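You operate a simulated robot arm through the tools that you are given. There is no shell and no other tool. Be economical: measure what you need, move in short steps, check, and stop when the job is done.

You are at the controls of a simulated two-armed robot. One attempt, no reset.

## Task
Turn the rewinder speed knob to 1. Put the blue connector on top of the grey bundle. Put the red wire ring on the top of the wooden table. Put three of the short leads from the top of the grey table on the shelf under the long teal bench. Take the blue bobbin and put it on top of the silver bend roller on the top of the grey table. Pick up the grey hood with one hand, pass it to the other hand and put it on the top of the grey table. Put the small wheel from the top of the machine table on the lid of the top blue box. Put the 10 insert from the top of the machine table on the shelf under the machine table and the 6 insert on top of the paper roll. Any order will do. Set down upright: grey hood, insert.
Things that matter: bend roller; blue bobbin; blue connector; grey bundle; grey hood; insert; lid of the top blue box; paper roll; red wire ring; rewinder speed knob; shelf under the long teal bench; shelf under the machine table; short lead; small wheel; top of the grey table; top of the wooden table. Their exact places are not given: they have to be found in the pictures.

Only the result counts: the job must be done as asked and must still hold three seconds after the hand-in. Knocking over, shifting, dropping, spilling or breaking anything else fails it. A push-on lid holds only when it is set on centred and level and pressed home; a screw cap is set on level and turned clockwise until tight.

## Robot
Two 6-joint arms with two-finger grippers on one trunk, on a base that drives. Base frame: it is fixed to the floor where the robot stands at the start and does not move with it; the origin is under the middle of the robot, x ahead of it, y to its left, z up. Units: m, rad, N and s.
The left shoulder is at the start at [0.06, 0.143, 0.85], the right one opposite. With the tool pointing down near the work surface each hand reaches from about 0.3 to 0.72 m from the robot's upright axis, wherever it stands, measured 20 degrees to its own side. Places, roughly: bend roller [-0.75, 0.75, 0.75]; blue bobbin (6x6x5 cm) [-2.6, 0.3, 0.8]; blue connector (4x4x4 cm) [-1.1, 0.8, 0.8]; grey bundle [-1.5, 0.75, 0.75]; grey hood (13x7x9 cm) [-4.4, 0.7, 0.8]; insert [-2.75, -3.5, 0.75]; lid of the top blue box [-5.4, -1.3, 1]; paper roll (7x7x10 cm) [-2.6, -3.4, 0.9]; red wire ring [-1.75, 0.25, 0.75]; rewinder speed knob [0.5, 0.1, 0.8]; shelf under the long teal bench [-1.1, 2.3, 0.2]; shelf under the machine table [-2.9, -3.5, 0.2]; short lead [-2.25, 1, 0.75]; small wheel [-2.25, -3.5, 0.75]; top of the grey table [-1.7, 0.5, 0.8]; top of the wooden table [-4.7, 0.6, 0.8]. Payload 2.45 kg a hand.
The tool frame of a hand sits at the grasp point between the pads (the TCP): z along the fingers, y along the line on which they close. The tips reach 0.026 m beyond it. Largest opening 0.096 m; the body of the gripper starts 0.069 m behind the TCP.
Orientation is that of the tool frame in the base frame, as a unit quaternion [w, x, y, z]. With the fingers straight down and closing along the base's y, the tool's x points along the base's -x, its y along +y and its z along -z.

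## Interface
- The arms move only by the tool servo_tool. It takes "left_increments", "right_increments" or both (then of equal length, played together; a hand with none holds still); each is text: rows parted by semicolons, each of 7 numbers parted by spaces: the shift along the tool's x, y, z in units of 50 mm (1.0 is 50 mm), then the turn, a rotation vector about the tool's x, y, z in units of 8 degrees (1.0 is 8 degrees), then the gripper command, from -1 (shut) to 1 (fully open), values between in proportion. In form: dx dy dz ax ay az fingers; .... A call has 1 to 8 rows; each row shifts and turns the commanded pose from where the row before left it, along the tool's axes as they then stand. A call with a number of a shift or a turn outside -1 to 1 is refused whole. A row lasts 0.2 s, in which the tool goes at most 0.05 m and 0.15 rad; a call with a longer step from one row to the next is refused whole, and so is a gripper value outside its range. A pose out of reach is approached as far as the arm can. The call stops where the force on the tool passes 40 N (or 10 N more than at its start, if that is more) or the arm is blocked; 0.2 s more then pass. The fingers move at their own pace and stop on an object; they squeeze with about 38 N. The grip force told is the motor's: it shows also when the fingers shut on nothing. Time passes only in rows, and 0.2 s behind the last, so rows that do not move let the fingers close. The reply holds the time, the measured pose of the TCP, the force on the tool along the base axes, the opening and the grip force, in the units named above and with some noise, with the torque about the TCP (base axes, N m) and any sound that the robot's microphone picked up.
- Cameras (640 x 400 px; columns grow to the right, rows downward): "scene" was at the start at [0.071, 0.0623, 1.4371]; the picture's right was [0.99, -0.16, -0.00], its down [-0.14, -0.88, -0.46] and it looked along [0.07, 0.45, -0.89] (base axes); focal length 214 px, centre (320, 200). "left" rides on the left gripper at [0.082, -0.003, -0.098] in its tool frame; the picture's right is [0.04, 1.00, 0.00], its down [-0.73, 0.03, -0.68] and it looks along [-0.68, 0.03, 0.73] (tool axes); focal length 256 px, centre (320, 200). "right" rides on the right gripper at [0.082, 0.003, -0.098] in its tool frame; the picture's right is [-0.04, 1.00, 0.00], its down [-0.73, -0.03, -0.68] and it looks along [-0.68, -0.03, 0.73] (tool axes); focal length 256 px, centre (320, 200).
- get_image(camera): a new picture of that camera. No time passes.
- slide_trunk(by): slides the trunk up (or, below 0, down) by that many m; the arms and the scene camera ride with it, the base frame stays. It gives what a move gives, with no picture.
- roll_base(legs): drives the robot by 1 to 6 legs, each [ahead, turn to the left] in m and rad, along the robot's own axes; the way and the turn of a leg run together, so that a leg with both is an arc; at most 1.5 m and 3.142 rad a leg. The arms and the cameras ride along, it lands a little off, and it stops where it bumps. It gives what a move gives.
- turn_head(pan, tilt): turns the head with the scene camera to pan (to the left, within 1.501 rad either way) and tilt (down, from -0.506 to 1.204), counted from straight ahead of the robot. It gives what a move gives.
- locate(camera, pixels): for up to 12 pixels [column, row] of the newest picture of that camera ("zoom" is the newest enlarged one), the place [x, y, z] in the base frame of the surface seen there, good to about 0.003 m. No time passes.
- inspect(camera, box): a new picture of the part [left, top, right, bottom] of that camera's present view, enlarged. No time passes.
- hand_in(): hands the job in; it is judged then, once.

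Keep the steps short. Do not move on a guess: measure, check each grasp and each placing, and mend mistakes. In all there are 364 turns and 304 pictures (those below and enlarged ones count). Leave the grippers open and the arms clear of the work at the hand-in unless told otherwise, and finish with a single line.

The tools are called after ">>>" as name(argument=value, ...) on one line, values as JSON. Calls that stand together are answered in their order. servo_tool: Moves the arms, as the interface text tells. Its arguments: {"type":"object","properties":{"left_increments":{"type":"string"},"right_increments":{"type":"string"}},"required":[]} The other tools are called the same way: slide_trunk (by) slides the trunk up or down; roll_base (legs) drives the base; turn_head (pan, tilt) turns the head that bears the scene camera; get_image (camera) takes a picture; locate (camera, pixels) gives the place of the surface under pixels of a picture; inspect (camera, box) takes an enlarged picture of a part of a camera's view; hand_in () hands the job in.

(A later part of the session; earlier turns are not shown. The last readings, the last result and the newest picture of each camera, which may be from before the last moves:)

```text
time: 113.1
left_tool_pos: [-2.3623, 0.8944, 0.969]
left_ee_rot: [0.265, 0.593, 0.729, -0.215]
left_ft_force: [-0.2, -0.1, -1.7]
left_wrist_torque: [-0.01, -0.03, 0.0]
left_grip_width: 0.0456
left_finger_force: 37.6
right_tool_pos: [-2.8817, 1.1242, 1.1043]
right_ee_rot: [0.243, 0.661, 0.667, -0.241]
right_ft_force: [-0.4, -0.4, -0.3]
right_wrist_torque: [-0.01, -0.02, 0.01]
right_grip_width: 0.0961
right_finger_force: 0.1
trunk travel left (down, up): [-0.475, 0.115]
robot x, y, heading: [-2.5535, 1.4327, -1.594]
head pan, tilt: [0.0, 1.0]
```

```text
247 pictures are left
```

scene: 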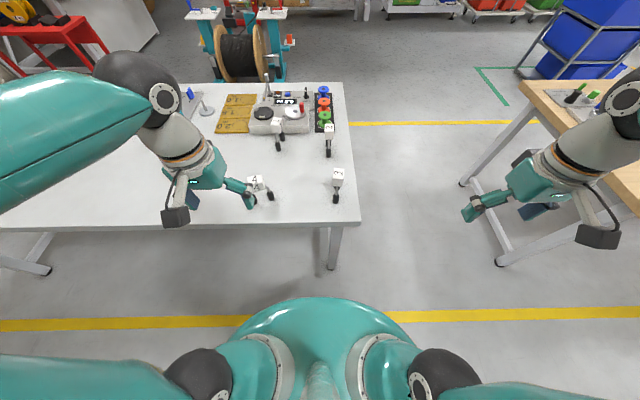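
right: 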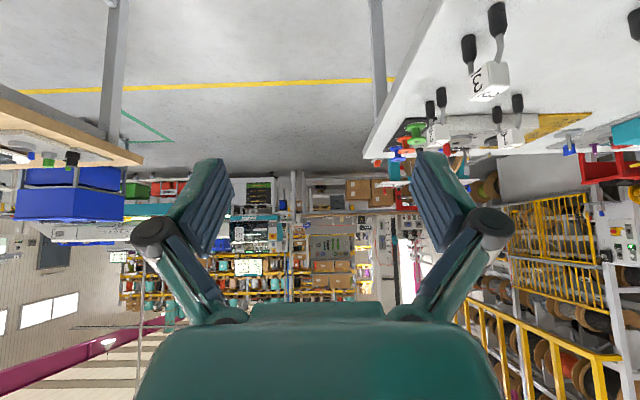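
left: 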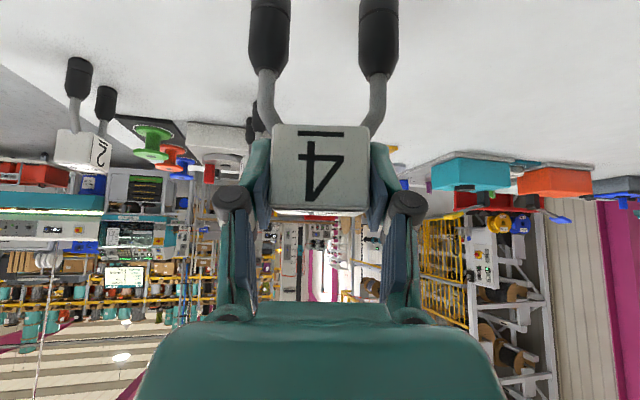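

Lead 4 is held (0.046 m). I pull the left hand back/up and bring the right hand to a stand-off before lead 3.

>>> servo_tool(left_increments="0 0.3 -0.7 0 0 0 -1;0 0.6 -0.7 0 0 0 -1;0 0.6 -0.7 0 0 0 -1;0 0.6 0 0 0 0 -1;0 0 0 0 0 0 -1;0 0 0 0 0 0 -1;0 0 0 0 0 0 -1;0 0 0 0 0 0 -1", right_increments="-0.12 0.675 0.456 0 0 0 1;-0.12 0.675 0.456 0 0 0 1;-0.12 0.675 0.456 0 0 0 1;-0.12 0.675 0.456 0 0 0 1;-0.12 0.675 0.456 0 0 0 1;-0.12 0.675 0.456 0 0 0 1;-0.12 0.675 0.456 0 0 0 1;-0.12 0.675 0.456 0 0 0 1")

>>> get_image(camera="right")

```text
time: 114.9
left_tool_pos: [-2.2701, 0.9789, 1.048]
left_ee_rot: [0.265, 0.593, 0.729, -0.215]
left_ft_force: [0.3, -0.3, -1.6]
left_wrist_torque: [0.02, 0.02, -0.01]
left_grip_width: 0.0454
left_finger_force: 38.6
right_tool_pos: [-2.6105, 0.9719, 0.9899]
right_ee_rot: [0.242, 0.662, 0.668, -0.241]
right_ft_force: [-0.2, -0.1, 0.8]
right_wrist_torque: [0.01, -0.03, -0.03]
right_grip_width: 0.0959
right_finger_force: 0.0
trunk travel left (down, up): [-0.475, 0.115]
robot x, y, heading: [-2.5538, 1.4369, -1.593]
head pan, tilt: [0.0, 1.0]
```

```text
246 pictures are left
```

right: 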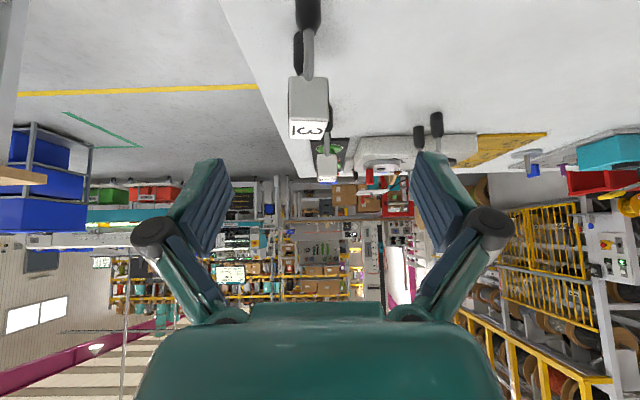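

>>> inspect(camera="right", box=[250, 30, 380, 160])

>>> locate(camera="right", pixels=[[308, 98], [293, 85], [324, 86], [308, 128], [293, 135], [324, 132], [328, 110]])

```text
3.08 times, centred on (315, 95) of right
```

zoom: 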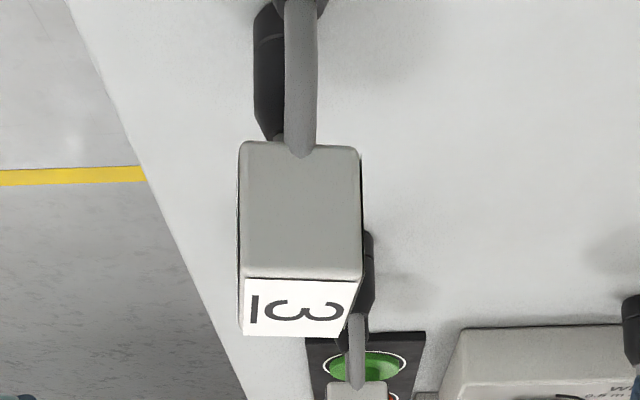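

```text
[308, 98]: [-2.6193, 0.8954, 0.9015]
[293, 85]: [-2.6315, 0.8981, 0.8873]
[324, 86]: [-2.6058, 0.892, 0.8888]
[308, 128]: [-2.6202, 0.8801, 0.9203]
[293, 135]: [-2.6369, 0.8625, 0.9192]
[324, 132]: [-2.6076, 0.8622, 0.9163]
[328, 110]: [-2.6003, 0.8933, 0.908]
```

Tag 3 centre (−2.617, 0.874, 0.903). I approach with a small yaw and close.

>>> servo_tool(right_increments="-0.38 -0.13 0.7 0 0 0 1;0 0 0.7 0.56 0 0.67 1;0 0.03 0.7 0 0 0 1;0 0.03 0.49 0 0 0 1;0 0 0 0 0 0 1")

>>> get_image(camera="right")

```text
time: 116.1
left_tool_pos: [-2.2717, 0.9793, 1.0486]
left_ee_rot: [0.266, 0.593, 0.729, -0.214]
left_ft_force: [0.0, -0.3, -1.3]
left_wrist_torque: [0.0, -0.03, 0.01]
left_grip_width: 0.045
left_finger_force: 38.3
right_tool_pos: [-2.6206, 0.8744, 0.905]
right_ee_rot: [0.228, 0.701, 0.626, -0.256]
right_ft_force: [-0.2, 0.7, 0.4]
right_wrist_torque: [-0.02, -0.01, -0.02]
right_grip_width: 0.0961
right_finger_force: 0.0
trunk travel left (down, up): [-0.475, 0.115]
robot x, y, heading: [-2.5497, 1.4345, -1.598]
head pan, tilt: [0.0, 1.0]
```

```text
244 pictures are left
```

right: 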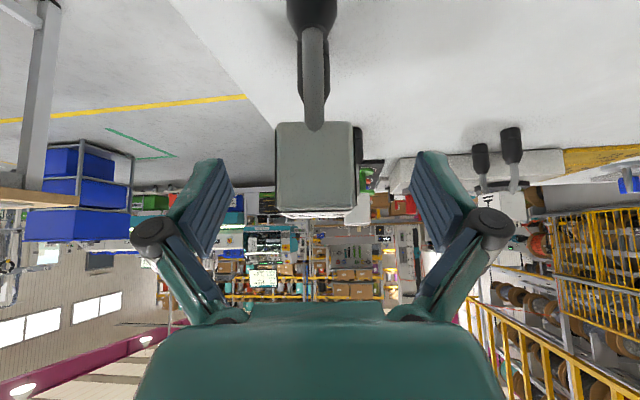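

Aligned. Close, lift and retract.

>>> servo_tool(right_increments="0 0 0 0 0 0 -1;0 0 0 0 0 0 -1;0 0 0 0 0 0 -1;0 0 0 0 0 0 -1;-0.4 0 -0.5 0 0 0 -1;-0.4 0 -0.5 0 0 0 -1;0 -0.4 -0.8 0 0 0 -1;0 -0.4 -0.8 0 0 0 -1")

>>> get_image(camera="right")

```text
time: 117.9
left_tool_pos: [-2.2712, 0.9797, 1.0489]
left_ee_rot: [0.265, 0.593, 0.729, -0.215]
left_ft_force: [-0.2, 0.6, -2.1]
left_wrist_torque: [-0.01, 0.0, -0.02]
left_grip_width: 0.0457
left_finger_force: 37.9
right_tool_pos: [-2.6529, 0.9336, 1.0295]
right_ee_rot: [0.227, 0.701, 0.626, -0.255]
right_ft_force: [0.0, 0.8, -1.1]
right_wrist_torque: [-0.03, 0.01, 0.03]
right_grip_width: 0.0333
right_finger_force: 37.7
trunk travel left (down, up): [-0.475, 0.115]
robot x, y, heading: [-2.5519, 1.4344, -1.598]
head pan, tilt: [0.0, 1.0]
```

```text
243 pictures are left
```

right: 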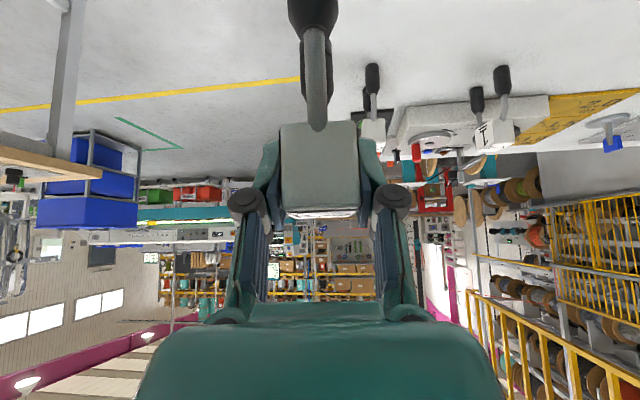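

Both leads held. I raise the trunk, then turn left in parts toward the bench.

>>> slide_trunk(by=0.1)

>>> roll_base(legs=[[0, 0.9]])

>>> roll_base(legs=[[0, 0.75], [0.35, 0]])

>>> roll_base(legs=[[0, 0.8]])

>>> roll_base(legs=[[0, 0.72]])

>>> turn_head(pan=0.0, tilt=0.8)

>>> get_image(camera="scene")

```text
time: 119.3
left_tool_pos: [-2.2706, 0.9788, 1.148]
left_ee_rot: [0.265, 0.594, 0.729, -0.215]
left_ft_force: [0.6, 0.3, -2.2]
left_wrist_torque: [0.01, -0.03, -0.01]
left_grip_width: 0.0454
left_finger_force: 38.0
right_tool_pos: [-2.6521, 0.9321, 1.1288]
right_ee_rot: [0.227, 0.701, 0.626, -0.255]
right_ft_force: [0.3, -0.4, -1.3]
right_wrist_torque: [-0.01, -0.02, 0.04]
right_grip_width: 0.0332
right_finger_force: 37.8
trunk travel left (down, up): [-0.575, 0.015]
robot x, y, heading: [-2.555, 1.4342, -1.59]
head pan, tilt: [0.0, 1.0]
```

```text
time: 121.9
left_tool_pos: [-2.0304, 1.3145, 1.147]
left_ee_rot: [0.327, 0.267, 0.901, -0.097]
left_ft_force: [0.1, -0.3, -2.0]
left_wrist_torque: [-0.03, 0.06, -0.05]
left_grip_width: 0.0454
left_finger_force: 37.5
right_tool_pos: [-2.2652, 1.01, 1.1298]
right_ee_rot: [0.307, 0.407, 0.847, -0.149]
right_ft_force: [0.0, 1.0, -1.2]
right_wrist_torque: [-0.01, 0.04, -0.02]
right_grip_width: 0.0335
right_finger_force: 38.2
trunk travel left (down, up): [-0.575, 0.015]
robot x, y, heading: [-2.572, 1.4221, -0.789]
head pan, tilt: [0.0, 1.0]
stopped in leg 1: the robot was blocked; the commanded pose is now the measured one
```

```text
time: 124.2
left_tool_pos: [-2.0781, 1.672, 1.1491]
left_ee_rot: [0.341, -0.044, 0.939, 0.016]
left_ft_force: [0.2, 1.1, -1.4]
left_wrist_torque: [-0.05, -0.02, 0.01]
left_grip_width: 0.0451
left_finger_force: 37.7
right_tool_pos: [-2.0735, 1.2881, 1.1307]
right_ee_rot: [0.339, 0.105, 0.934, -0.039]
right_ft_force: [-0.1, 0.6, -1.2]
right_wrist_torque: [-0.03, 0.02, -0.04]
right_grip_width: 0.0333
right_finger_force: 37.9
trunk travel left (down, up): [-0.575, 0.015]
robot x, y, heading: [-2.5734, 1.3962, -0.118]
head pan, tilt: [0.0, 1.0]
stopped in leg 1: the robot was blocked; the commanded pose is now the measured one
```

```text
time: 126.4
left_tool_pos: [-2.3323, 1.9038, 1.1486]
left_ee_rot: [0.32, -0.329, 0.88, 0.12]
left_ft_force: [-0.3, 0.5, -0.7]
left_wrist_torque: [-0.03, -0.04, -0.04]
left_grip_width: 0.0453
left_finger_force: 37.6
right_tool_pos: [-2.1054, 1.595, 1.1315]
right_ee_rot: [0.336, -0.186, 0.921, 0.066]
right_ft_force: [0.1, 0.7, -1.9]
right_wrist_torque: [0.0, -0.01, -0.02]
right_grip_width: 0.0333
right_finger_force: 38.2
trunk travel left (down, up): [-0.575, 0.015]
robot x, y, heading: [-2.5648, 1.375, 0.5]
head pan, tilt: [0.0, 1.0]
stopped in leg 1: the robot was blocked; the commanded pose is now the measured one
```

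```text
time: 128.6
left_tool_pos: [-2.6703, 1.9421, 1.1501]
left_ee_rot: [0.271, -0.575, 0.743, 0.21]
left_ft_force: [-0.8, -0.3, -1.7]
left_wrist_torque: [-0.02, -0.03, -0.04]
left_grip_width: 0.0452
left_finger_force: 38.2
right_tool_pos: [-2.3077, 1.8159, 1.1325]
right_ee_rot: [0.3, -0.451, 0.825, 0.162]
right_ft_force: [-0.7, 0.0, -1.9]
right_wrist_torque: [0.01, -0.02, -0.08]
right_grip_width: 0.0333
right_finger_force: 38.0
trunk travel left (down, up): [-0.575, 0.015]
robot x, y, heading: [-2.544, 1.3662, 1.109]
head pan, tilt: [0.0, 1.0]
stopped in leg 1: the robot was blocked; the commanded pose is now the measured one
```

```text
time: 129.3
left_tool_pos: [-2.6704, 1.942, 1.1512]
left_ee_rot: [0.27, -0.575, 0.743, 0.21]
left_ft_force: [-0.8, 0.3, -2.0]
left_wrist_torque: [-0.04, -0.05, -0.03]
left_grip_width: 0.0453
left_finger_force: 38.2
right_tool_pos: [-2.3059, 1.8143, 1.1331]
right_ee_rot: [0.3, -0.45, 0.825, 0.162]
right_ft_force: [-0.6, -0.4, -1.5]
right_wrist_torque: [-0.03, 0.01, 0.04]
right_grip_width: 0.0332
right_finger_force: 38.1
trunk travel left (down, up): [-0.575, 0.015]
robot x, y, heading: [-2.5491, 1.3625, 1.108]
head pan, tilt: [0.0, 0.799]
```

```text
242 pictures are left
```

scene: 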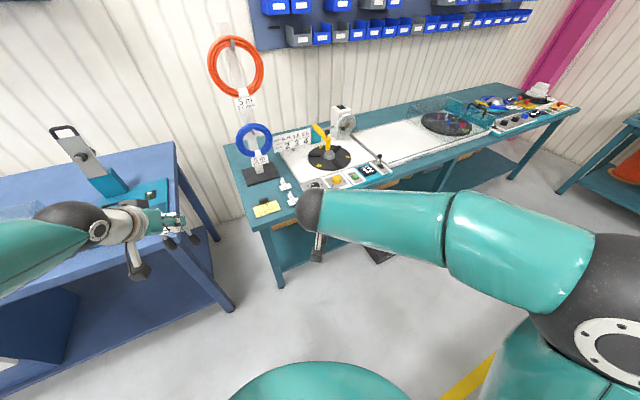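

I need to be near x −2.05, y 1.6. I turn back right, drive over, and turn toward the bench in smaller turns.

>>> roll_base(legs=[[0, -0.6], [0.52, 0]])

>>> roll_base(legs=[[0, 0.55]])

>>> roll_base(legs=[[0, 0.5]])

>>> get_image(camera="scene")

```text
time: 131.5
left_tool_pos: [-2.3371, 1.9177, 1.1517]
left_ee_rot: [0.318, -0.341, 0.875, 0.126]
left_ft_force: [0.6, 0.0, -1.2]
left_wrist_torque: [0.03, 0.03, 0.04]
left_grip_width: 0.0455
left_finger_force: 37.9
right_tool_pos: [-2.1002, 1.6157, 1.1327]
right_ee_rot: [0.334, -0.2, 0.918, 0.071]
right_ft_force: [0.6, -0.6, -1.3]
right_wrist_torque: [0.02, 0.05, 0.05]
right_grip_width: 0.0334
right_finger_force: 38.2
trunk travel left (down, up): [-0.575, 0.015]
robot x, y, heading: [-2.5554, 1.3844, 0.541]
head pan, tilt: [0.0, 0.799]
stopped in leg 1: the robot was blocked; the commanded pose is now the measured one
```

```text
time: 133.7
left_tool_pos: [-2.6413, 1.9573, 1.1525]
left_ee_rot: [0.273, -0.563, 0.753, 0.204]
left_ft_force: [-0.6, -0.4, -2.2]
left_wrist_torque: [-0.02, -0.03, -0.02]
left_grip_width: 0.0453
left_finger_force: 38.2
right_tool_pos: [-2.2842, 1.8181, 1.133]
right_ee_rot: [0.304, -0.437, 0.832, 0.156]
right_ft_force: [-0.5, -0.1, -1.5]
right_wrist_torque: [-0.02, -0.03, -0.01]
right_grip_width: 0.0334
right_finger_force: 38.3
trunk travel left (down, up): [-0.575, 0.015]
robot x, y, heading: [-2.5343, 1.3724, 1.073]
head pan, tilt: [0.0, 0.799]
stopped in leg 1: the robot was blocked; the commanded pose is now the measured one
```

```text
time: 135.9
left_tool_pos: [-2.9088, 1.8365, 1.1522]
left_ee_rot: [-0.215, 0.731, -0.591, -0.265]
left_ft_force: [-0.7, -0.3, -0.5]
left_wrist_torque: [-0.03, -0.03, -0.01]
left_grip_width: 0.0454
left_finger_force: 38.3
right_tool_pos: [-2.5277, 1.8869, 1.1347]
right_ee_rot: [0.256, -0.628, 0.699, 0.227]
right_ft_force: [-1.2, 0.0, -1.1]
right_wrist_torque: [0.02, -0.03, -0.03]
right_grip_width: 0.0332
right_finger_force: 37.7
trunk travel left (down, up): [-0.575, 0.015]
robot x, y, heading: [-2.5222, 1.3771, 1.577]
head pan, tilt: [0.0, 0.799]
stopped in leg 1: the robot was blocked; the commanded pose is now the measured one
```

```text
241 pictures are left
```

scene: 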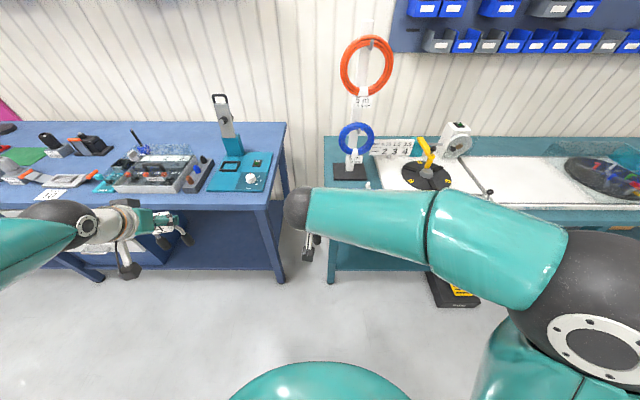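

I'm now facing the bench at x −2.52. I test driving forward 0.12 m.

>>> roll_base(legs=[[0.12, 0]])

>>> roll_base(legs=[[0, -0.6]])

```text
time: 137.1
left_tool_pos: [-2.906, 1.9599, 1.152]
left_ee_rot: [-0.213, 0.731, -0.592, -0.265]
left_ft_force: [0.6, 1.1, -0.9]
left_wrist_torque: [-0.02, -0.01, 0.0]
left_grip_width: 0.0451
left_finger_force: 38.1
right_tool_pos: [-2.5253, 2.0065, 1.1347]
right_ee_rot: [0.255, -0.628, 0.7, 0.226]
right_ft_force: [-0.3, 0.1, -1.3]
right_wrist_torque: [0.01, 0.0, -0.01]
right_grip_width: 0.0335
right_finger_force: 37.7
trunk travel left (down, up): [-0.575, 0.015]
robot x, y, heading: [-2.5174, 1.4944, 1.57]
head pan, tilt: [0.0, 0.799]
```

```text
time: 139.2
left_tool_pos: [-2.6097, 2.0884, 1.1544]
left_ee_rot: [0.276, -0.544, 0.767, 0.198]
left_ft_force: [0.5, 0.4, -1.4]
left_wrist_torque: [-0.01, 0.02, 0.07]
left_grip_width: 0.0458
left_finger_force: 38.4
right_tool_pos: [-2.2593, 1.9333, 1.135]
right_ee_rot: [0.306, -0.415, 0.843, 0.15]
right_ft_force: [0.6, -0.5, -1.6]
right_wrist_torque: [-0.02, 0.02, 0.01]
right_grip_width: 0.0332
right_finger_force: 37.8
trunk travel left (down, up): [-0.575, 0.015]
robot x, y, heading: [-2.5371, 1.5076, 1.03]
head pan, tilt: [0.0, 0.799]
stopped in leg 1: the robot was blocked; the commanded pose is now the measured one
```

Turning still works though it reports blocked; I go on with one leg per call.

>>> roll_base(legs=[[0, -0.8]])

>>> roll_base(legs=[[0.45, 0]])

>>> roll_base(legs=[[0, 0.7]])

>>> roll_base(legs=[[0, 0.55]])

>>> get_image(camera="scene")

```text
time: 141.4
left_tool_pos: [-2.2553, 2.0242, 1.1551]
left_ee_rot: [0.324, -0.283, 0.897, 0.104]
left_ft_force: [0.5, -0.5, -1.8]
left_wrist_torque: [0.04, 0.02, 0.01]
left_grip_width: 0.0454
left_finger_force: 37.9
right_tool_pos: [-2.0614, 1.6945, 1.1354]
right_ee_rot: [0.337, -0.139, 0.93, 0.051]
right_ft_force: [0.2, -0.4, -1.4]
right_wrist_torque: [0.05, 0.03, 0.06]
right_grip_width: 0.0331
right_finger_force: 37.8
trunk travel left (down, up): [-0.575, 0.015]
robot x, y, heading: [-2.5465, 1.5231, 0.404]
head pan, tilt: [0.0, 0.799]
stopped in leg 1: the robot was blocked; the commanded pose is now the measured one
```

```text
time: 144.1
left_tool_pos: [-1.8421, 2.2006, 1.1557]
left_ee_rot: [0.324, -0.281, 0.897, 0.102]
left_ft_force: [0.5, 0.7, -0.8]
left_wrist_torque: [0.0, 0.01, 0.06]
left_grip_width: 0.0454
left_finger_force: 37.7
right_tool_pos: [-1.6496, 1.8693, 1.1354]
right_ee_rot: [0.338, -0.137, 0.93, 0.048]
right_ft_force: [-0.9, -0.2, -1.5]
right_wrist_torque: [0.03, 0.05, -0.05]
right_grip_width: 0.0334
right_finger_force: 37.6
trunk travel left (down, up): [-0.575, 0.015]
robot x, y, heading: [-2.1323, 1.7008, 0.399]
head pan, tilt: [0.0, 0.799]
```

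```text
time: 146.4
left_tool_pos: [-2.194, 2.2767, 1.154]
left_ee_rot: [0.276, -0.548, 0.765, 0.196]
left_ft_force: [-0.3, 0.9, -1.8]
left_wrist_torque: [-0.01, -0.04, -0.02]
left_grip_width: 0.0454
left_finger_force: 38.2
right_tool_pos: [-1.8433, 2.1234, 1.1378]
right_ee_rot: [0.306, -0.42, 0.841, 0.15]
right_ft_force: [-0.3, 0.0, -0.8]
right_wrist_torque: [-0.02, -0.01, -0.04]
right_grip_width: 0.0335
right_finger_force: 38.0
trunk travel left (down, up): [-0.575, 0.015]
robot x, y, heading: [-2.1166, 1.6882, 1.039]
head pan, tilt: [0.0, 0.799]
stopped in leg 1: the robot was blocked; the commanded pose is now the measured one
```

```text
time: 148.5
left_tool_pos: [-2.4819, 2.1564, 1.1548]
left_ee_rot: [-0.214, 0.73, -0.594, -0.262]
left_ft_force: [-0.4, 0.5, -1.1]
left_wrist_torque: [0.02, -0.03, -0.03]
left_grip_width: 0.0453
left_finger_force: 38.2
right_tool_pos: [-2.1003, 2.2031, 1.1378]
right_ee_rot: [0.256, -0.626, 0.702, 0.225]
right_ft_force: [-0.9, -0.3, -2.0]
right_wrist_torque: [0.01, -0.03, -0.01]
right_grip_width: 0.0336
right_finger_force: 38.1
trunk travel left (down, up): [-0.575, 0.015]
robot x, y, heading: [-2.0955, 1.6897, 1.572]
head pan, tilt: [0.0, 0.799]
stopped in leg 1: the robot was blocked; the commanded pose is now the measured one
```

```text
240 pictures are left
```

scene: 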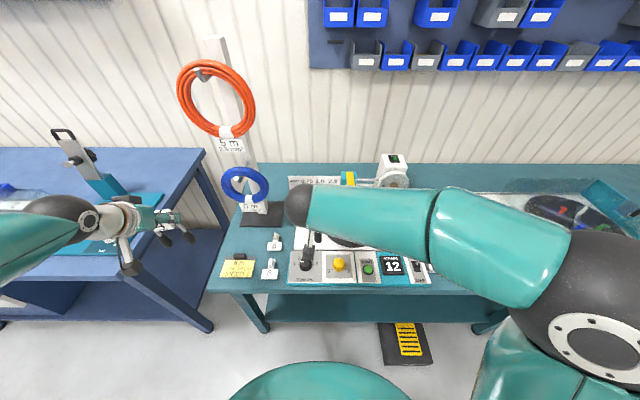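

Facing the bench at (−2.1, 1.69). I back up 0.2 m so the hands hang in front of the bench, and bring them over to x ≈ −2.2 and −1.98.

>>> roll_base(legs=[[-0.2, 0]])

>>> servo_tool(left_increments="0.14 -0.88 -0.115 0 0 0 -1;0.14 -0.88 -0.115 0 0 0 -1;0.14 -0.88 -0.115 0 0 0 -1;0.14 -0.88 -0.115 0 0 0 -1;0.14 -0.88 -0.115 0 0 0 -1;0.14 -0.88 -0.115 0 0 0 -1", right_increments="-0.07 -0.8 0.06 0 0 0 -1;-0.07 -0.8 0.06 0 0 0 -1;-0.07 -0.8 0.06 0 0 0 -1;0 0 0 0 0 0 -1;0 0 0 0 0 0 -1;0 0 0 0 0 0 -1")

>>> slide_trunk(by=-0.4)

>>> turn_head(pan=0.0, tilt=0.5)

>>> get_image(camera="scene")

```text
time: 150.2
left_tool_pos: [-2.4786, 1.9507, 1.1564]
left_ee_rot: [-0.215, 0.729, -0.594, -0.265]
left_ft_force: [0.9, -0.2, -0.7]
left_wrist_torque: [0.03, -0.03, 0.01]
left_grip_width: 0.0453
left_finger_force: 38.4
right_tool_pos: [-2.0983, 1.9987, 1.1391]
right_ee_rot: [0.256, -0.625, 0.702, 0.226]
right_ft_force: [0.6, -0.9, -1.3]
right_wrist_torque: [0.02, 0.04, -0.01]
right_grip_width: 0.0333
right_finger_force: 38.1
trunk travel left (down, up): [-0.575, 0.015]
robot x, y, heading: [-2.0931, 1.4869, 1.567]
head pan, tilt: [0.0, 0.799]
```

```text
time: 151.6
left_tool_pos: [-2.2094, 1.9521, 1.1555]
left_ee_rot: [-0.215, 0.728, -0.594, -0.265]
left_ft_force: [0.8, 0.6, -1.4]
left_wrist_torque: [0.01, -0.02, 0.0]
left_grip_width: 0.0454
left_finger_force: 37.4
right_tool_pos: [-1.9756, 2.0001, 1.1387]
right_ee_rot: [0.256, -0.625, 0.702, 0.225]
right_ft_force: [1.4, -0.1, -2.1]
right_wrist_torque: [-0.02, 0.01, 0.03]
right_grip_width: 0.0332
right_finger_force: 37.8
trunk travel left (down, up): [-0.575, 0.015]
robot x, y, heading: [-2.0908, 1.4879, 1.572]
head pan, tilt: [0.0, 0.799]
```

```text
time: 155.4
left_tool_pos: [-2.209, 1.9511, 0.7549]
left_ee_rot: [-0.214, 0.729, -0.594, -0.264]
left_ft_force: [-0.2, -0.7, -2.2]
left_wrist_torque: [-0.02, 0.03, 0.02]
left_grip_width: 0.0453
left_finger_force: 38.0
right_tool_pos: [-1.9772, 1.999, 0.7385]
right_ee_rot: [0.256, -0.625, 0.702, 0.227]
right_ft_force: [-0.6, 0.0, -2.1]
right_wrist_torque: [-0.01, -0.02, -0.04]
right_grip_width: 0.0334
right_finger_force: 37.9
trunk travel left (down, up): [-0.175, 0.415]
robot x, y, heading: [-2.0946, 1.485, 1.575]
head pan, tilt: [0.0, 0.799]
```

```text
time: 156.2
left_tool_pos: [-2.2085, 1.9513, 0.7539]
left_ee_rot: [-0.214, 0.728, -0.596, -0.264]
left_ft_force: [0.0, -1.4, -2.4]
left_wrist_torque: [-0.02, 0.0, -0.05]
left_grip_width: 0.0453
left_finger_force: 38.4
right_tool_pos: [-1.9761, 1.9983, 0.7382]
right_ee_rot: [0.256, -0.625, 0.702, 0.226]
right_ft_force: [0.4, -0.5, -0.8]
right_wrist_torque: [0.0, 0.02, -0.07]
right_grip_width: 0.0332
right_finger_force: 37.8
trunk travel left (down, up): [-0.175, 0.415]
robot x, y, heading: [-2.0922, 1.4842, 1.573]
head pan, tilt: [0.0, 0.499]
```

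```text
239 pictures are left
```

scene: 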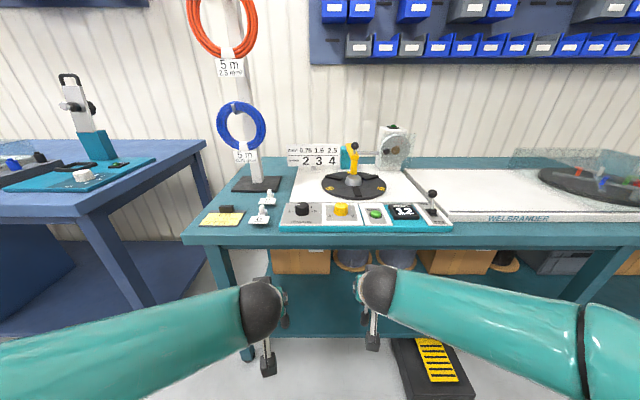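

Clear. I lower the trunk 0.17 m more and look under the bench with the hand cameras.

>>> slide_trunk(by=-0.17)

>>> get_image(camera="scene")

>>> get_image(camera="left")

```text
time: 158.1
left_tool_pos: [-2.2094, 1.9515, 0.5843]
left_ee_rot: [-0.214, 0.729, -0.595, -0.263]
left_ft_force: [0.2, -0.3, -1.3]
left_wrist_torque: [-0.01, 0.0, -0.01]
left_grip_width: 0.0455
left_finger_force: 38.2
right_tool_pos: [-1.9768, 1.9976, 0.5688]
right_ee_rot: [0.256, -0.625, 0.702, 0.226]
right_ft_force: [0.6, 0.1, -1.7]
right_wrist_torque: [0.01, -0.01, 0.0]
right_grip_width: 0.0332
right_finger_force: 38.2
trunk travel left (down, up): [-0.005, 0.585]
robot x, y, heading: [-2.0924, 1.4871, 1.571]
head pan, tilt: [0.0, 0.499]
```

```text
238 pictures are left
```

scene: 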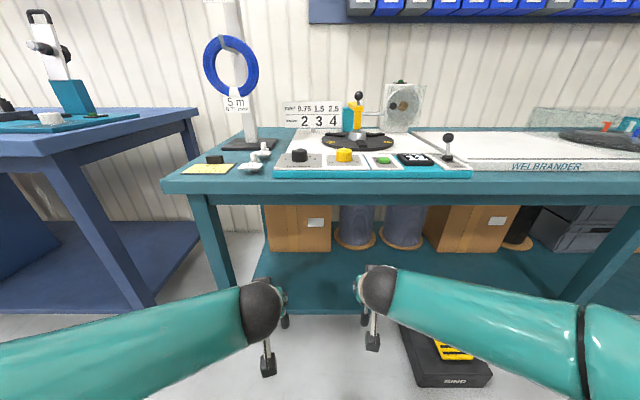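

```text
237 pictures are left
```

left: 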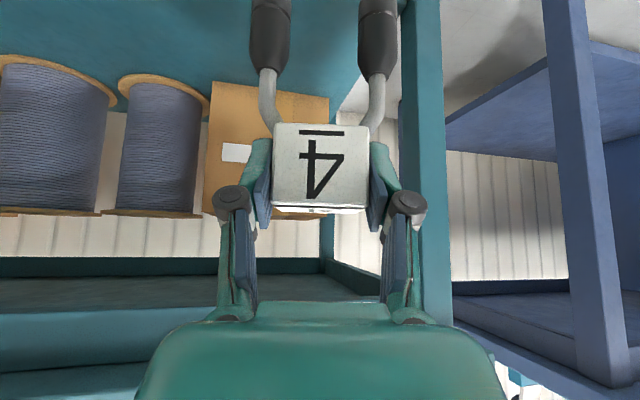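

>>> locate(camera="scene", pixels=[[300, 312], [330, 312], [300, 260], [355, 245], [400, 245], [300, 285], [330, 290], [320, 250], [232, 285], [262, 275]])

>>> get_image(camera="right")

```text
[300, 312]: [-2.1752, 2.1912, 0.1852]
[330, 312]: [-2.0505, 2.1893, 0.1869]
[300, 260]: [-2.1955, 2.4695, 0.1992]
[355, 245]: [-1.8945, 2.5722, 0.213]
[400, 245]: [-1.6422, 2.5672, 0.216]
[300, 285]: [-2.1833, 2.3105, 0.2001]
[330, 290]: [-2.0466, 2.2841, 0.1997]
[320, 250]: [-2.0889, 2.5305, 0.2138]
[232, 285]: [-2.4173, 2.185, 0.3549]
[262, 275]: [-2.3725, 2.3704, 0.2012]
```

```text
236 pictures are left
```

right: 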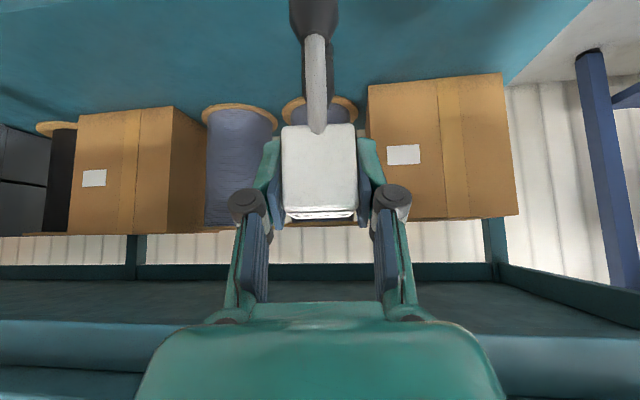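

Shelf: z 0.20, front edge y 2.19, free to y 2.47. I lower both hands 0.22 m in front of it, then drive forward 0.2 m.

>>> servo_tool(left_increments="0.56 0 0.68 0 0 0 -1;0.56 0 0.68 0 0 0 -1;0.56 0 0.68 0 0 0 -1;0.56 0 0.68 0 0 0 -1;0.56 0 0.68 0 0 0 -1", right_increments="0.53 0 0.64 0 0 0 -1;0.53 0 0.64 0 0 0 -1;0.53 0 0.64 0 0 0 -1;0.53 0 0.64 0 0 0 -1;0.53 0 0.64 0 0 0 -1")

>>> get_image(camera="scene")

```text
time: 159.3
left_tool_pos: [-2.2096, 1.9519, 0.3641]
left_ee_rot: [-0.214, 0.729, -0.594, -0.263]
left_ft_force: [0.1, -0.6, -1.0]
left_wrist_torque: [0.01, -0.01, 0.03]
left_grip_width: 0.0455
left_finger_force: 38.3
right_tool_pos: [-1.9753, 2.0003, 0.3586]
right_ee_rot: [0.256, -0.624, 0.703, 0.226]
right_ft_force: [-0.2, -0.8, -1.2]
right_wrist_torque: [-0.04, -0.01, -0.01]
right_grip_width: 0.0335
right_finger_force: 37.8
trunk travel left (down, up): [-0.005, 0.585]
robot x, y, heading: [-2.0952, 1.4902, 1.572]
head pan, tilt: [0.0, 0.499]
```

```text
235 pictures are left
```

scene: 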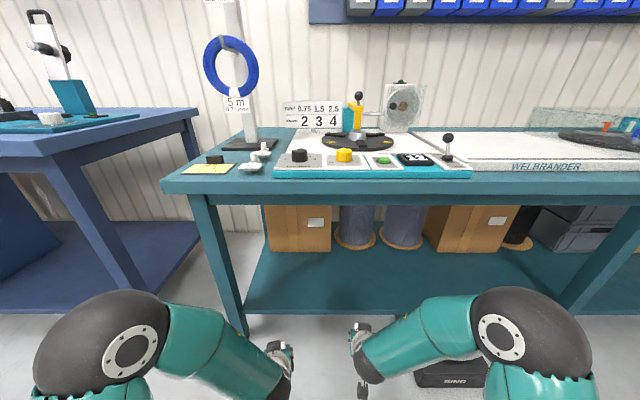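

I check the elbow positions against the bench before driving.

>>> locate(camera="scene", pixels=[[530, 300], [500, 340], [100, 300], [120, 345], [450, 310], [190, 320], [360, 335]])

>>> roll_base(legs=[[0.1, 0]])

>>> get_image(camera="scene")

```text
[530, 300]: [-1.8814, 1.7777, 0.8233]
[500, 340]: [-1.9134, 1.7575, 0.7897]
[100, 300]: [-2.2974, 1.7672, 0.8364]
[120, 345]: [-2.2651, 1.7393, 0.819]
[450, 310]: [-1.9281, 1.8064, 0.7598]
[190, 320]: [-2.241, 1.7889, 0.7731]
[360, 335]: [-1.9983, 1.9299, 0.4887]
```

```text
time: 160.5
left_tool_pos: [-2.2115, 2.0532, 0.3646]
left_ee_rot: [-0.213, 0.729, -0.594, -0.264]
left_ft_force: [-0.7, -0.1, -1.6]
left_wrist_torque: [-0.04, 0.01, -0.02]
left_grip_width: 0.0455
left_finger_force: 38.4
right_tool_pos: [-1.9748, 2.1022, 0.3584]
right_ee_rot: [0.256, -0.625, 0.702, 0.226]
right_ft_force: [-0.4, 0.6, -2.0]
right_wrist_torque: [-0.02, 0.0, -0.01]
right_grip_width: 0.0332
right_finger_force: 37.9
trunk travel left (down, up): [-0.005, 0.585]
robot x, y, heading: [-2.0941, 1.5893, 1.568]
head pan, tilt: [0.0, 0.499]
```

```text
234 pictures are left
```

scene: 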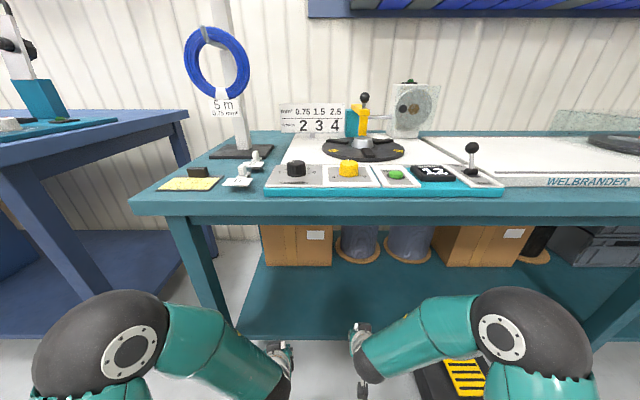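

Fine. I drive 0.1 m more.

>>> roll_base(legs=[[0.1, 0]])

>>> get_image(camera="right")

```text
time: 161.6
left_tool_pos: [-2.2116, 2.1517, 0.3644]
left_ee_rot: [-0.214, 0.729, -0.594, -0.263]
left_ft_force: [0.6, 0.5, -1.9]
left_wrist_torque: [-0.05, -0.01, -0.01]
left_grip_width: 0.0454
left_finger_force: 38.2
right_tool_pos: [-1.9766, 2.2024, 0.3592]
right_ee_rot: [0.256, -0.626, 0.701, 0.227]
right_ft_force: [0.6, -0.3, -1.5]
right_wrist_torque: [-0.01, 0.04, -0.02]
right_grip_width: 0.0333
right_finger_force: 38.0
trunk travel left (down, up): [-0.005, 0.585]
robot x, y, heading: [-2.0905, 1.6875, 1.569]
head pan, tilt: [0.0, 0.499]
```

```text
233 pictures are left
```

right: 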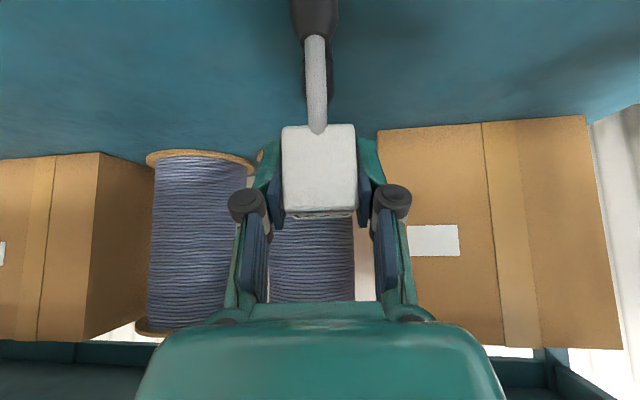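

I extend both hands to y ≈2.29 and lower to about z 0.31.

>>> servo_tool(left_increments="-0.36 -0.14 0.63 0 0 0 -1;-0.36 -0.14 0.63 0 0 0 -1;-0.36 -0.14 0.63 0 0 0 -1;-0.36 -0.14 0.63 0 0 0 -1", right_increments="-0.2 0.055 0.48 0 0 0 -1;-0.2 0.055 0.48 0 0 0 -1;-0.2 0.055 0.48 0 0 0 -1;-0.2 0.055 0.48 0 0 0 -1")

>>> get_image(camera="right")

>>> get_image(camera="left")

```text
time: 162.6
left_tool_pos: [-2.2124, 2.2906, 0.3149]
left_ee_rot: [-0.214, 0.729, -0.594, -0.265]
left_ft_force: [0.0, 0.5, -1.3]
left_wrist_torque: [-0.02, -0.01, -0.02]
left_grip_width: 0.0457
left_finger_force: 38.2
right_tool_pos: [-1.9772, 2.2963, 0.3125]
right_ee_rot: [0.255, -0.625, 0.703, 0.225]
right_ft_force: [-1.7, -0.5, -1.7]
right_wrist_torque: [-0.02, 0.04, -0.02]
right_grip_width: 0.0334
right_finger_force: 37.9
trunk travel left (down, up): [-0.005, 0.585]
robot x, y, heading: [-2.0928, 1.6875, 1.572]
head pan, tilt: [0.0, 0.499]
```

```text
232 pictures are left
```

right: 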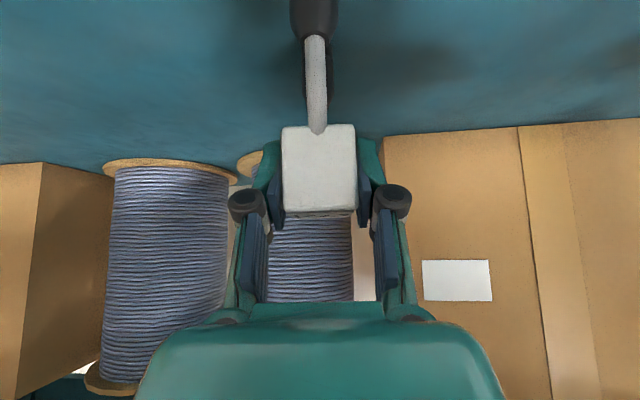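

```text
231 pictures are left
```

left: 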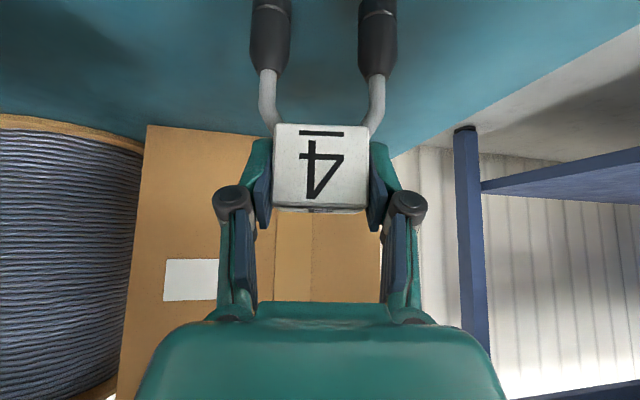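

I lower 8 mm more in small steps.

>>> servo_tool(left_increments="0.04 0 0.046 0 0 0 -1;0.04 0 0.046 0 0 0 -1;0.04 0 0.046 0 0 0 -1;0 0 0 0 0 0 -1", right_increments="0.04 0 0.046 0 0 0 -1;0.04 0 0.046 0 0 0 -1;0.02 0 0.023 0 0 0 -1;0 0 0 0 0 0 -1")

```text
time: 163.6
left_tool_pos: [-2.2128, 2.2918, 0.3092]
left_ee_rot: [-0.217, 0.728, -0.593, -0.266]
left_ft_force: [0.0, -2.2, 15.9]
left_wrist_torque: [-0.06, -0.34, -0.01]
left_grip_width: 0.0455
left_finger_force: 38.1
right_tool_pos: [-1.9768, 2.2958, 0.3062]
right_ee_rot: [0.257, -0.625, 0.702, 0.226]
right_ft_force: [-0.9, 0.6, 2.6]
right_wrist_torque: [0.04, 0.13, -0.04]
right_grip_width: 0.033
right_finger_force: 37.8
trunk travel left (down, up): [-0.005, 0.585]
robot x, y, heading: [-2.0947, 1.6884, 1.573]
head pan, tilt: [0.0, 0.499]
```

Both touch down. I open and withdraw along the tool axis.

>>> servo_tool(left_increments="-0.02 0 -0.023 0 0 0 -0.2;0 0 0 0 0 0 0.3;0 0 0 0 0 0 1;0 0 0 0 0 0 1;0 0 -0.6 0 0 0 1;0 0 -0.9 0 0 0 1", right_increments="0.01 0 0.012 0 0 0 -0.3;0 0 0 0 0 0 0.2;0 0 0 0 0 0 1;0 0 0 0 0 0 1;0 0 -0.6 0 0 0 1;0 0 -0.9 0 0 0 1")

>>> get_image(camera="left")

>>> get_image(camera="right")

```text
time: 165.0
left_tool_pos: [-2.2026, 2.2441, 0.3636]
left_ee_rot: [-0.214, 0.729, -0.594, -0.264]
left_ft_force: [-0.1, 0.7, -0.5]
left_wrist_torque: [0.03, 0.01, -0.05]
left_grip_width: 0.0959
left_finger_force: 0.1
right_tool_pos: [-1.9803, 2.2484, 0.3606]
right_ee_rot: [0.255, -0.625, 0.702, 0.226]
right_ft_force: [0.9, 0.2, -0.5]
right_wrist_torque: [0.04, 0.01, 0.01]
right_grip_width: 0.0962
right_finger_force: 0.0
trunk travel left (down, up): [-0.005, 0.585]
robot x, y, heading: [-2.0927, 1.69, 1.577]
head pan, tilt: [0.0, 0.499]
```

```text
230 pictures are left
```

left: 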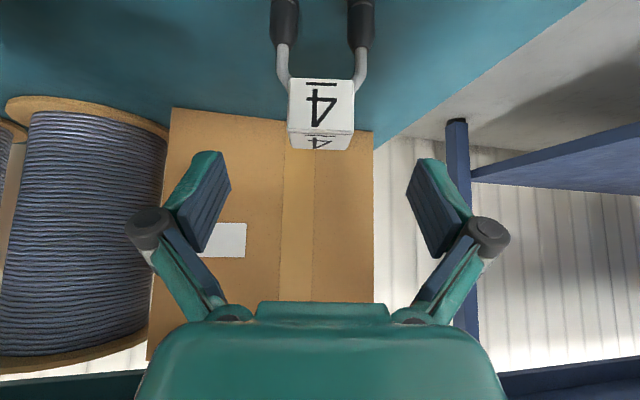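

```text
229 pictures are left
```

right: 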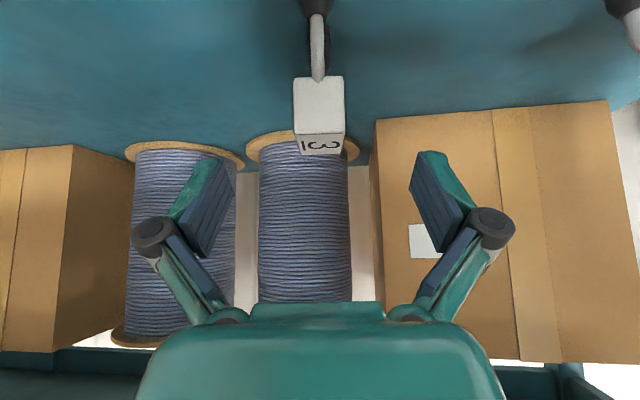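

Both leads stand on the shelf. I back out, raise hands and trunk.

>>> roll_base(legs=[[-0.3, 0]])

>>> servo_tool(left_increments="-0.56 0 -0.68 0 0 0 1;-0.56 0 -0.68 0 0 0 1;-0.56 0 -0.68 0 0 0 1;-0.56 0 -0.68 0 0 0 1;-0.56 0 -0.68 0 0 0 1", right_increments="-0.53 0 -0.64 0 0 0 1;-0.53 0 -0.64 0 0 0 1;-0.53 0 -0.64 0 0 0 1;-0.53 0 -0.64 0 0 0 1;-0.53 0 -0.64 0 0 0 1")

>>> slide_trunk(by=0.475)

>>> roll_base(legs=[[0, 0.8]])

>>> roll_base(legs=[[0, 0.8]])

>>> roll_base(legs=[[0, 0.8]])

>>> roll_base(legs=[[0, 0.7]])

```text
time: 167.1
left_tool_pos: [-2.2017, 1.9389, 0.3634]
left_ee_rot: [-0.214, 0.73, -0.593, -0.265]
left_ft_force: [0.2, 0.1, -0.1]
left_wrist_torque: [0.01, -0.02, 0.0]
left_grip_width: 0.0959
left_finger_force: 0.1
right_tool_pos: [-1.9812, 1.9453, 0.3603]
right_ee_rot: [0.255, -0.626, 0.702, 0.226]
right_ft_force: [0.3, 0.6, 0.3]
right_wrist_torque: [-0.01, 0.0, -0.01]
right_grip_width: 0.0959
right_finger_force: 0.1
trunk travel left (down, up): [-0.005, 0.585]
robot x, y, heading: [-2.0937, 1.3864, 1.571]
head pan, tilt: [0.0, 0.499]
```

```text
time: 168.3
left_tool_pos: [-2.2039, 1.9401, 0.5835]
left_ee_rot: [-0.214, 0.729, -0.594, -0.264]
left_ft_force: [-0.1, -0.1, 0.3]
left_wrist_torque: [-0.01, 0.0, -0.02]
left_grip_width: 0.0959
left_finger_force: 0.1
right_tool_pos: [-1.9809, 1.9434, 0.5708]
right_ee_rot: [0.254, -0.626, 0.702, 0.225]
right_ft_force: [-0.1, 0.1, -0.5]
right_wrist_torque: [-0.03, -0.03, -0.01]
right_grip_width: 0.0959
right_finger_force: 0.0
trunk travel left (down, up): [-0.005, 0.585]
robot x, y, heading: [-2.0961, 1.381, 1.575]
head pan, tilt: [0.0, 0.499]
```

```text
refused: 0.475 is not a number from -0.4 to 0.4
```

```text
time: 171.1
left_tool_pos: [-2.5699, 1.6905, 0.5844]
left_ee_rot: [-0.095, 0.903, -0.263, -0.327]
left_ft_force: [0.3, -0.8, 0.6]
left_wrist_torque: [0.01, 0.01, -0.01]
left_grip_width: 0.0959
left_finger_force: 0.1
right_tool_pos: [-2.4191, 1.8521, 0.5714]
right_ee_rot: [-0.147, 0.85, -0.402, -0.309]
right_ft_force: [-0.1, 0.2, 0.2]
right_wrist_torque: [0.02, -0.02, 0.02]
right_grip_width: 0.096
right_finger_force: 0.0
trunk travel left (down, up): [-0.005, 0.585]
robot x, y, heading: [-2.0714, 1.4073, 2.37]
head pan, tilt: [0.0, 0.499]
```

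```text
time: 173.8
left_tool_pos: [-2.6233, 1.25, 0.5855]
left_ee_rot: [0.039, 0.934, 0.108, -0.337]
left_ft_force: [-0.3, -0.8, 0.6]
left_wrist_torque: [0.01, 0.02, 0.06]
left_grip_width: 0.0961
left_finger_force: 0.1
right_tool_pos: [-2.634, 1.4732, 0.5707]
right_ee_rot: [-0.017, 0.939, -0.042, -0.341]
right_ft_force: [0.6, -0.3, 0.6]
right_wrist_torque: [0.01, -0.03, -0.03]
right_grip_width: 0.096
right_finger_force: 0.0
trunk travel left (down, up): [-0.005, 0.585]
robot x, y, heading: [-2.0679, 1.4394, -3.124]
head pan, tilt: [0.0, 0.499]
```

```text
time: 176.5
left_tool_pos: [-2.3238, 0.9138, 0.5856]
left_ee_rot: [0.167, 0.82, 0.46, -0.297]
left_ft_force: [0.1, 1.0, 0.4]
left_wrist_torque: [0.01, -0.01, 0.05]
left_grip_width: 0.0959
left_finger_force: 0.1
right_tool_pos: [-2.4886, 1.0635, 0.5715]
right_ee_rot: [0.116, 0.883, 0.324, -0.32]
right_ft_force: [-0.1, 0.4, -0.5]
right_wrist_torque: [0.0, 0.01, 0.03]
right_grip_width: 0.096
right_finger_force: 0.1
trunk travel left (down, up): [-0.005, 0.585]
robot x, y, heading: [-2.0935, 1.4606, -2.341]
head pan, tilt: [0.0, 0.499]
```

```text
time: 179.0
left_tool_pos: [-1.9195, 0.8938, 0.587]
left_ee_rot: [0.259, 0.613, 0.712, -0.222]
left_ft_force: [-0.3, 0.0, 0.4]
left_wrist_torque: [-0.05, 0.0, 0.01]
left_grip_width: 0.0959
left_finger_force: 0.0
right_tool_pos: [-2.1409, 0.9027, 0.5717]
right_ee_rot: [0.219, 0.719, 0.606, -0.262]
right_ft_force: [-0.9, 0.3, 0.3]
right_wrist_torque: [0.0, -0.01, 0.01]
right_grip_width: 0.0961
right_finger_force: 0.1
trunk travel left (down, up): [-0.005, 0.585]
robot x, y, heading: [-2.1198, 1.4637, -1.639]
head pan, tilt: [0.0, 0.499]
```

The trunk raise was refused and the hands are now low, under the table's edge (no contact: forces are nil). I must pull the hands straight back before raising anything.

>>> servo_tool(left_increments="0.61 0 -0.51 0 0 0 1;0.61 0 -0.51 0 0 0 1;0.61 0 -0.51 0 0 0 1;0.61 0 -0.51 0 0 0 1;0.61 0 -0.51 0 0 0 1", right_increments="0.61 0 -0.51 0 0 0 1;0.61 0 -0.51 0 0 0 1;0.61 0 -0.51 0 0 0 1;0.61 0 -0.51 0 0 0 1;0.61 0 -0.51 0 0 0 1")

>>> turn_head(pan=0.0, tilt=0.8)

>>> get_image(camera="scene")

```text
time: 180.4
left_tool_pos: [-1.95, 1.0914, 0.5892]
left_ee_rot: [0.258, 0.613, 0.713, -0.221]
left_ft_force: [0.6, -0.4, -0.4]
left_wrist_torque: [0.03, 0.03, -0.02]
left_grip_width: 0.0961
left_finger_force: 0.0
right_tool_pos: [-2.1458, 1.0701, 0.5554]
right_ee_rot: [0.181, 0.758, 0.569, -0.262]
right_ft_force: [0.5, -0.3, -0.1]
right_wrist_torque: [0.0, -0.02, 0.01]
right_grip_width: 0.0962
right_finger_force: 0.0
trunk travel left (down, up): [-0.005, 0.585]
robot x, y, heading: [-2.1187, 1.4634, -1.644]
head pan, tilt: [0.0, 0.499]
stopped in row 5 (right hand): the arm was blocked; the commanded pose is now the measured one
```

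```text
time: 181.2
left_tool_pos: [-1.9497, 1.0909, 0.5907]
left_ee_rot: [0.258, 0.614, 0.712, -0.221]
left_ft_force: [0.5, -0.1, 0.5]
left_wrist_torque: [-0.03, 0.02, -0.02]
left_grip_width: 0.0962
left_finger_force: 0.0
right_tool_pos: [-2.1461, 1.0712, 0.5553]
right_ee_rot: [0.181, 0.758, 0.569, -0.261]
right_ft_force: [0.3, -0.3, 0.1]
right_wrist_torque: [-0.01, 0.06, -0.03]
right_grip_width: 0.096
right_finger_force: 0.1
trunk travel left (down, up): [-0.005, 0.585]
robot x, y, heading: [-2.121, 1.4624, -1.644]
head pan, tilt: [0.0, 0.799]
```

```text
228 pictures are left
```

scene: 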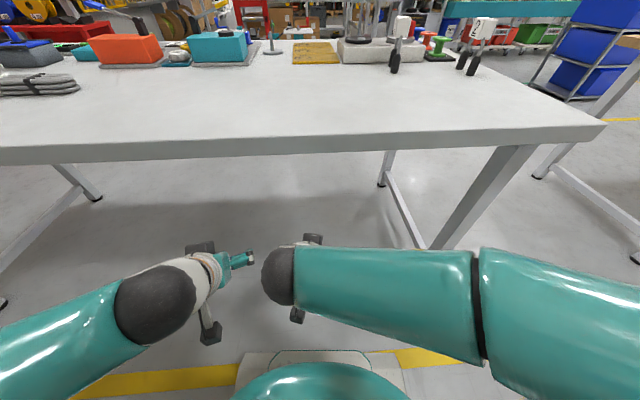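

Hands are clear of the table edge now. I back up 0.1 m for margin, then raise the trunk.

>>> roll_base(legs=[[-0.1, 0]])

>>> slide_trunk(by=0.4)

>>> get_image(camera="scene")

```text
time: 182.4
left_tool_pos: [-1.9435, 1.1915, 0.5905]
left_ee_rot: [0.258, 0.614, 0.712, -0.221]
left_ft_force: [-0.1, 0.2, -0.8]
left_wrist_torque: [-0.01, 0.0, 0.02]
left_grip_width: 0.096
left_finger_force: 0.1
right_tool_pos: [-2.14, 1.1704, 0.5554]
right_ee_rot: [0.181, 0.759, 0.569, -0.262]
right_ft_force: [-0.2, 0.3, -0.8]
right_wrist_torque: [0.0, -0.01, -0.01]
right_grip_width: 0.096
right_finger_force: 0.1
trunk travel left (down, up): [-0.005, 0.585]
robot x, y, heading: [-2.1135, 1.5615, -1.648]
head pan, tilt: [0.0, 0.799]
```

```text
time: 186.2
left_tool_pos: [-1.9423, 1.1913, 0.9898]
left_ee_rot: [0.258, 0.614, 0.712, -0.222]
left_ft_force: [0.1, 0.1, 0.1]
left_wrist_torque: [0.03, -0.01, 0.03]
left_grip_width: 0.0957
left_finger_force: 0.1
right_tool_pos: [-2.1397, 1.1716, 0.9556]
right_ee_rot: [0.181, 0.758, 0.569, -0.262]
right_ft_force: [0.5, 0.0, 1.1]
right_wrist_torque: [-0.02, -0.01, -0.01]
right_grip_width: 0.0962
right_finger_force: 0.0
trunk travel left (down, up): [-0.405, 0.185]
robot x, y, heading: [-2.1137, 1.5663, -1.646]
head pan, tilt: [0.0, 0.799]
```

```text
227 pictures are left
```

scene: 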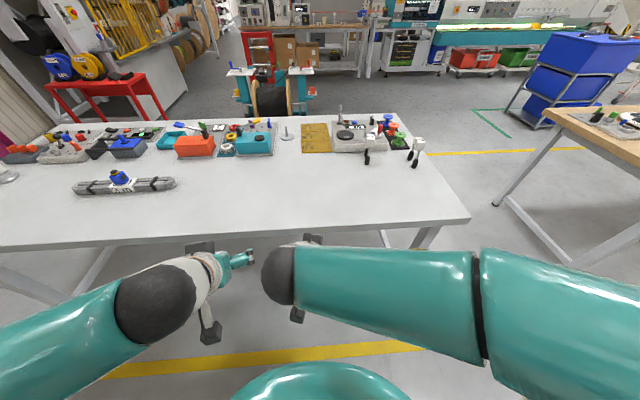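

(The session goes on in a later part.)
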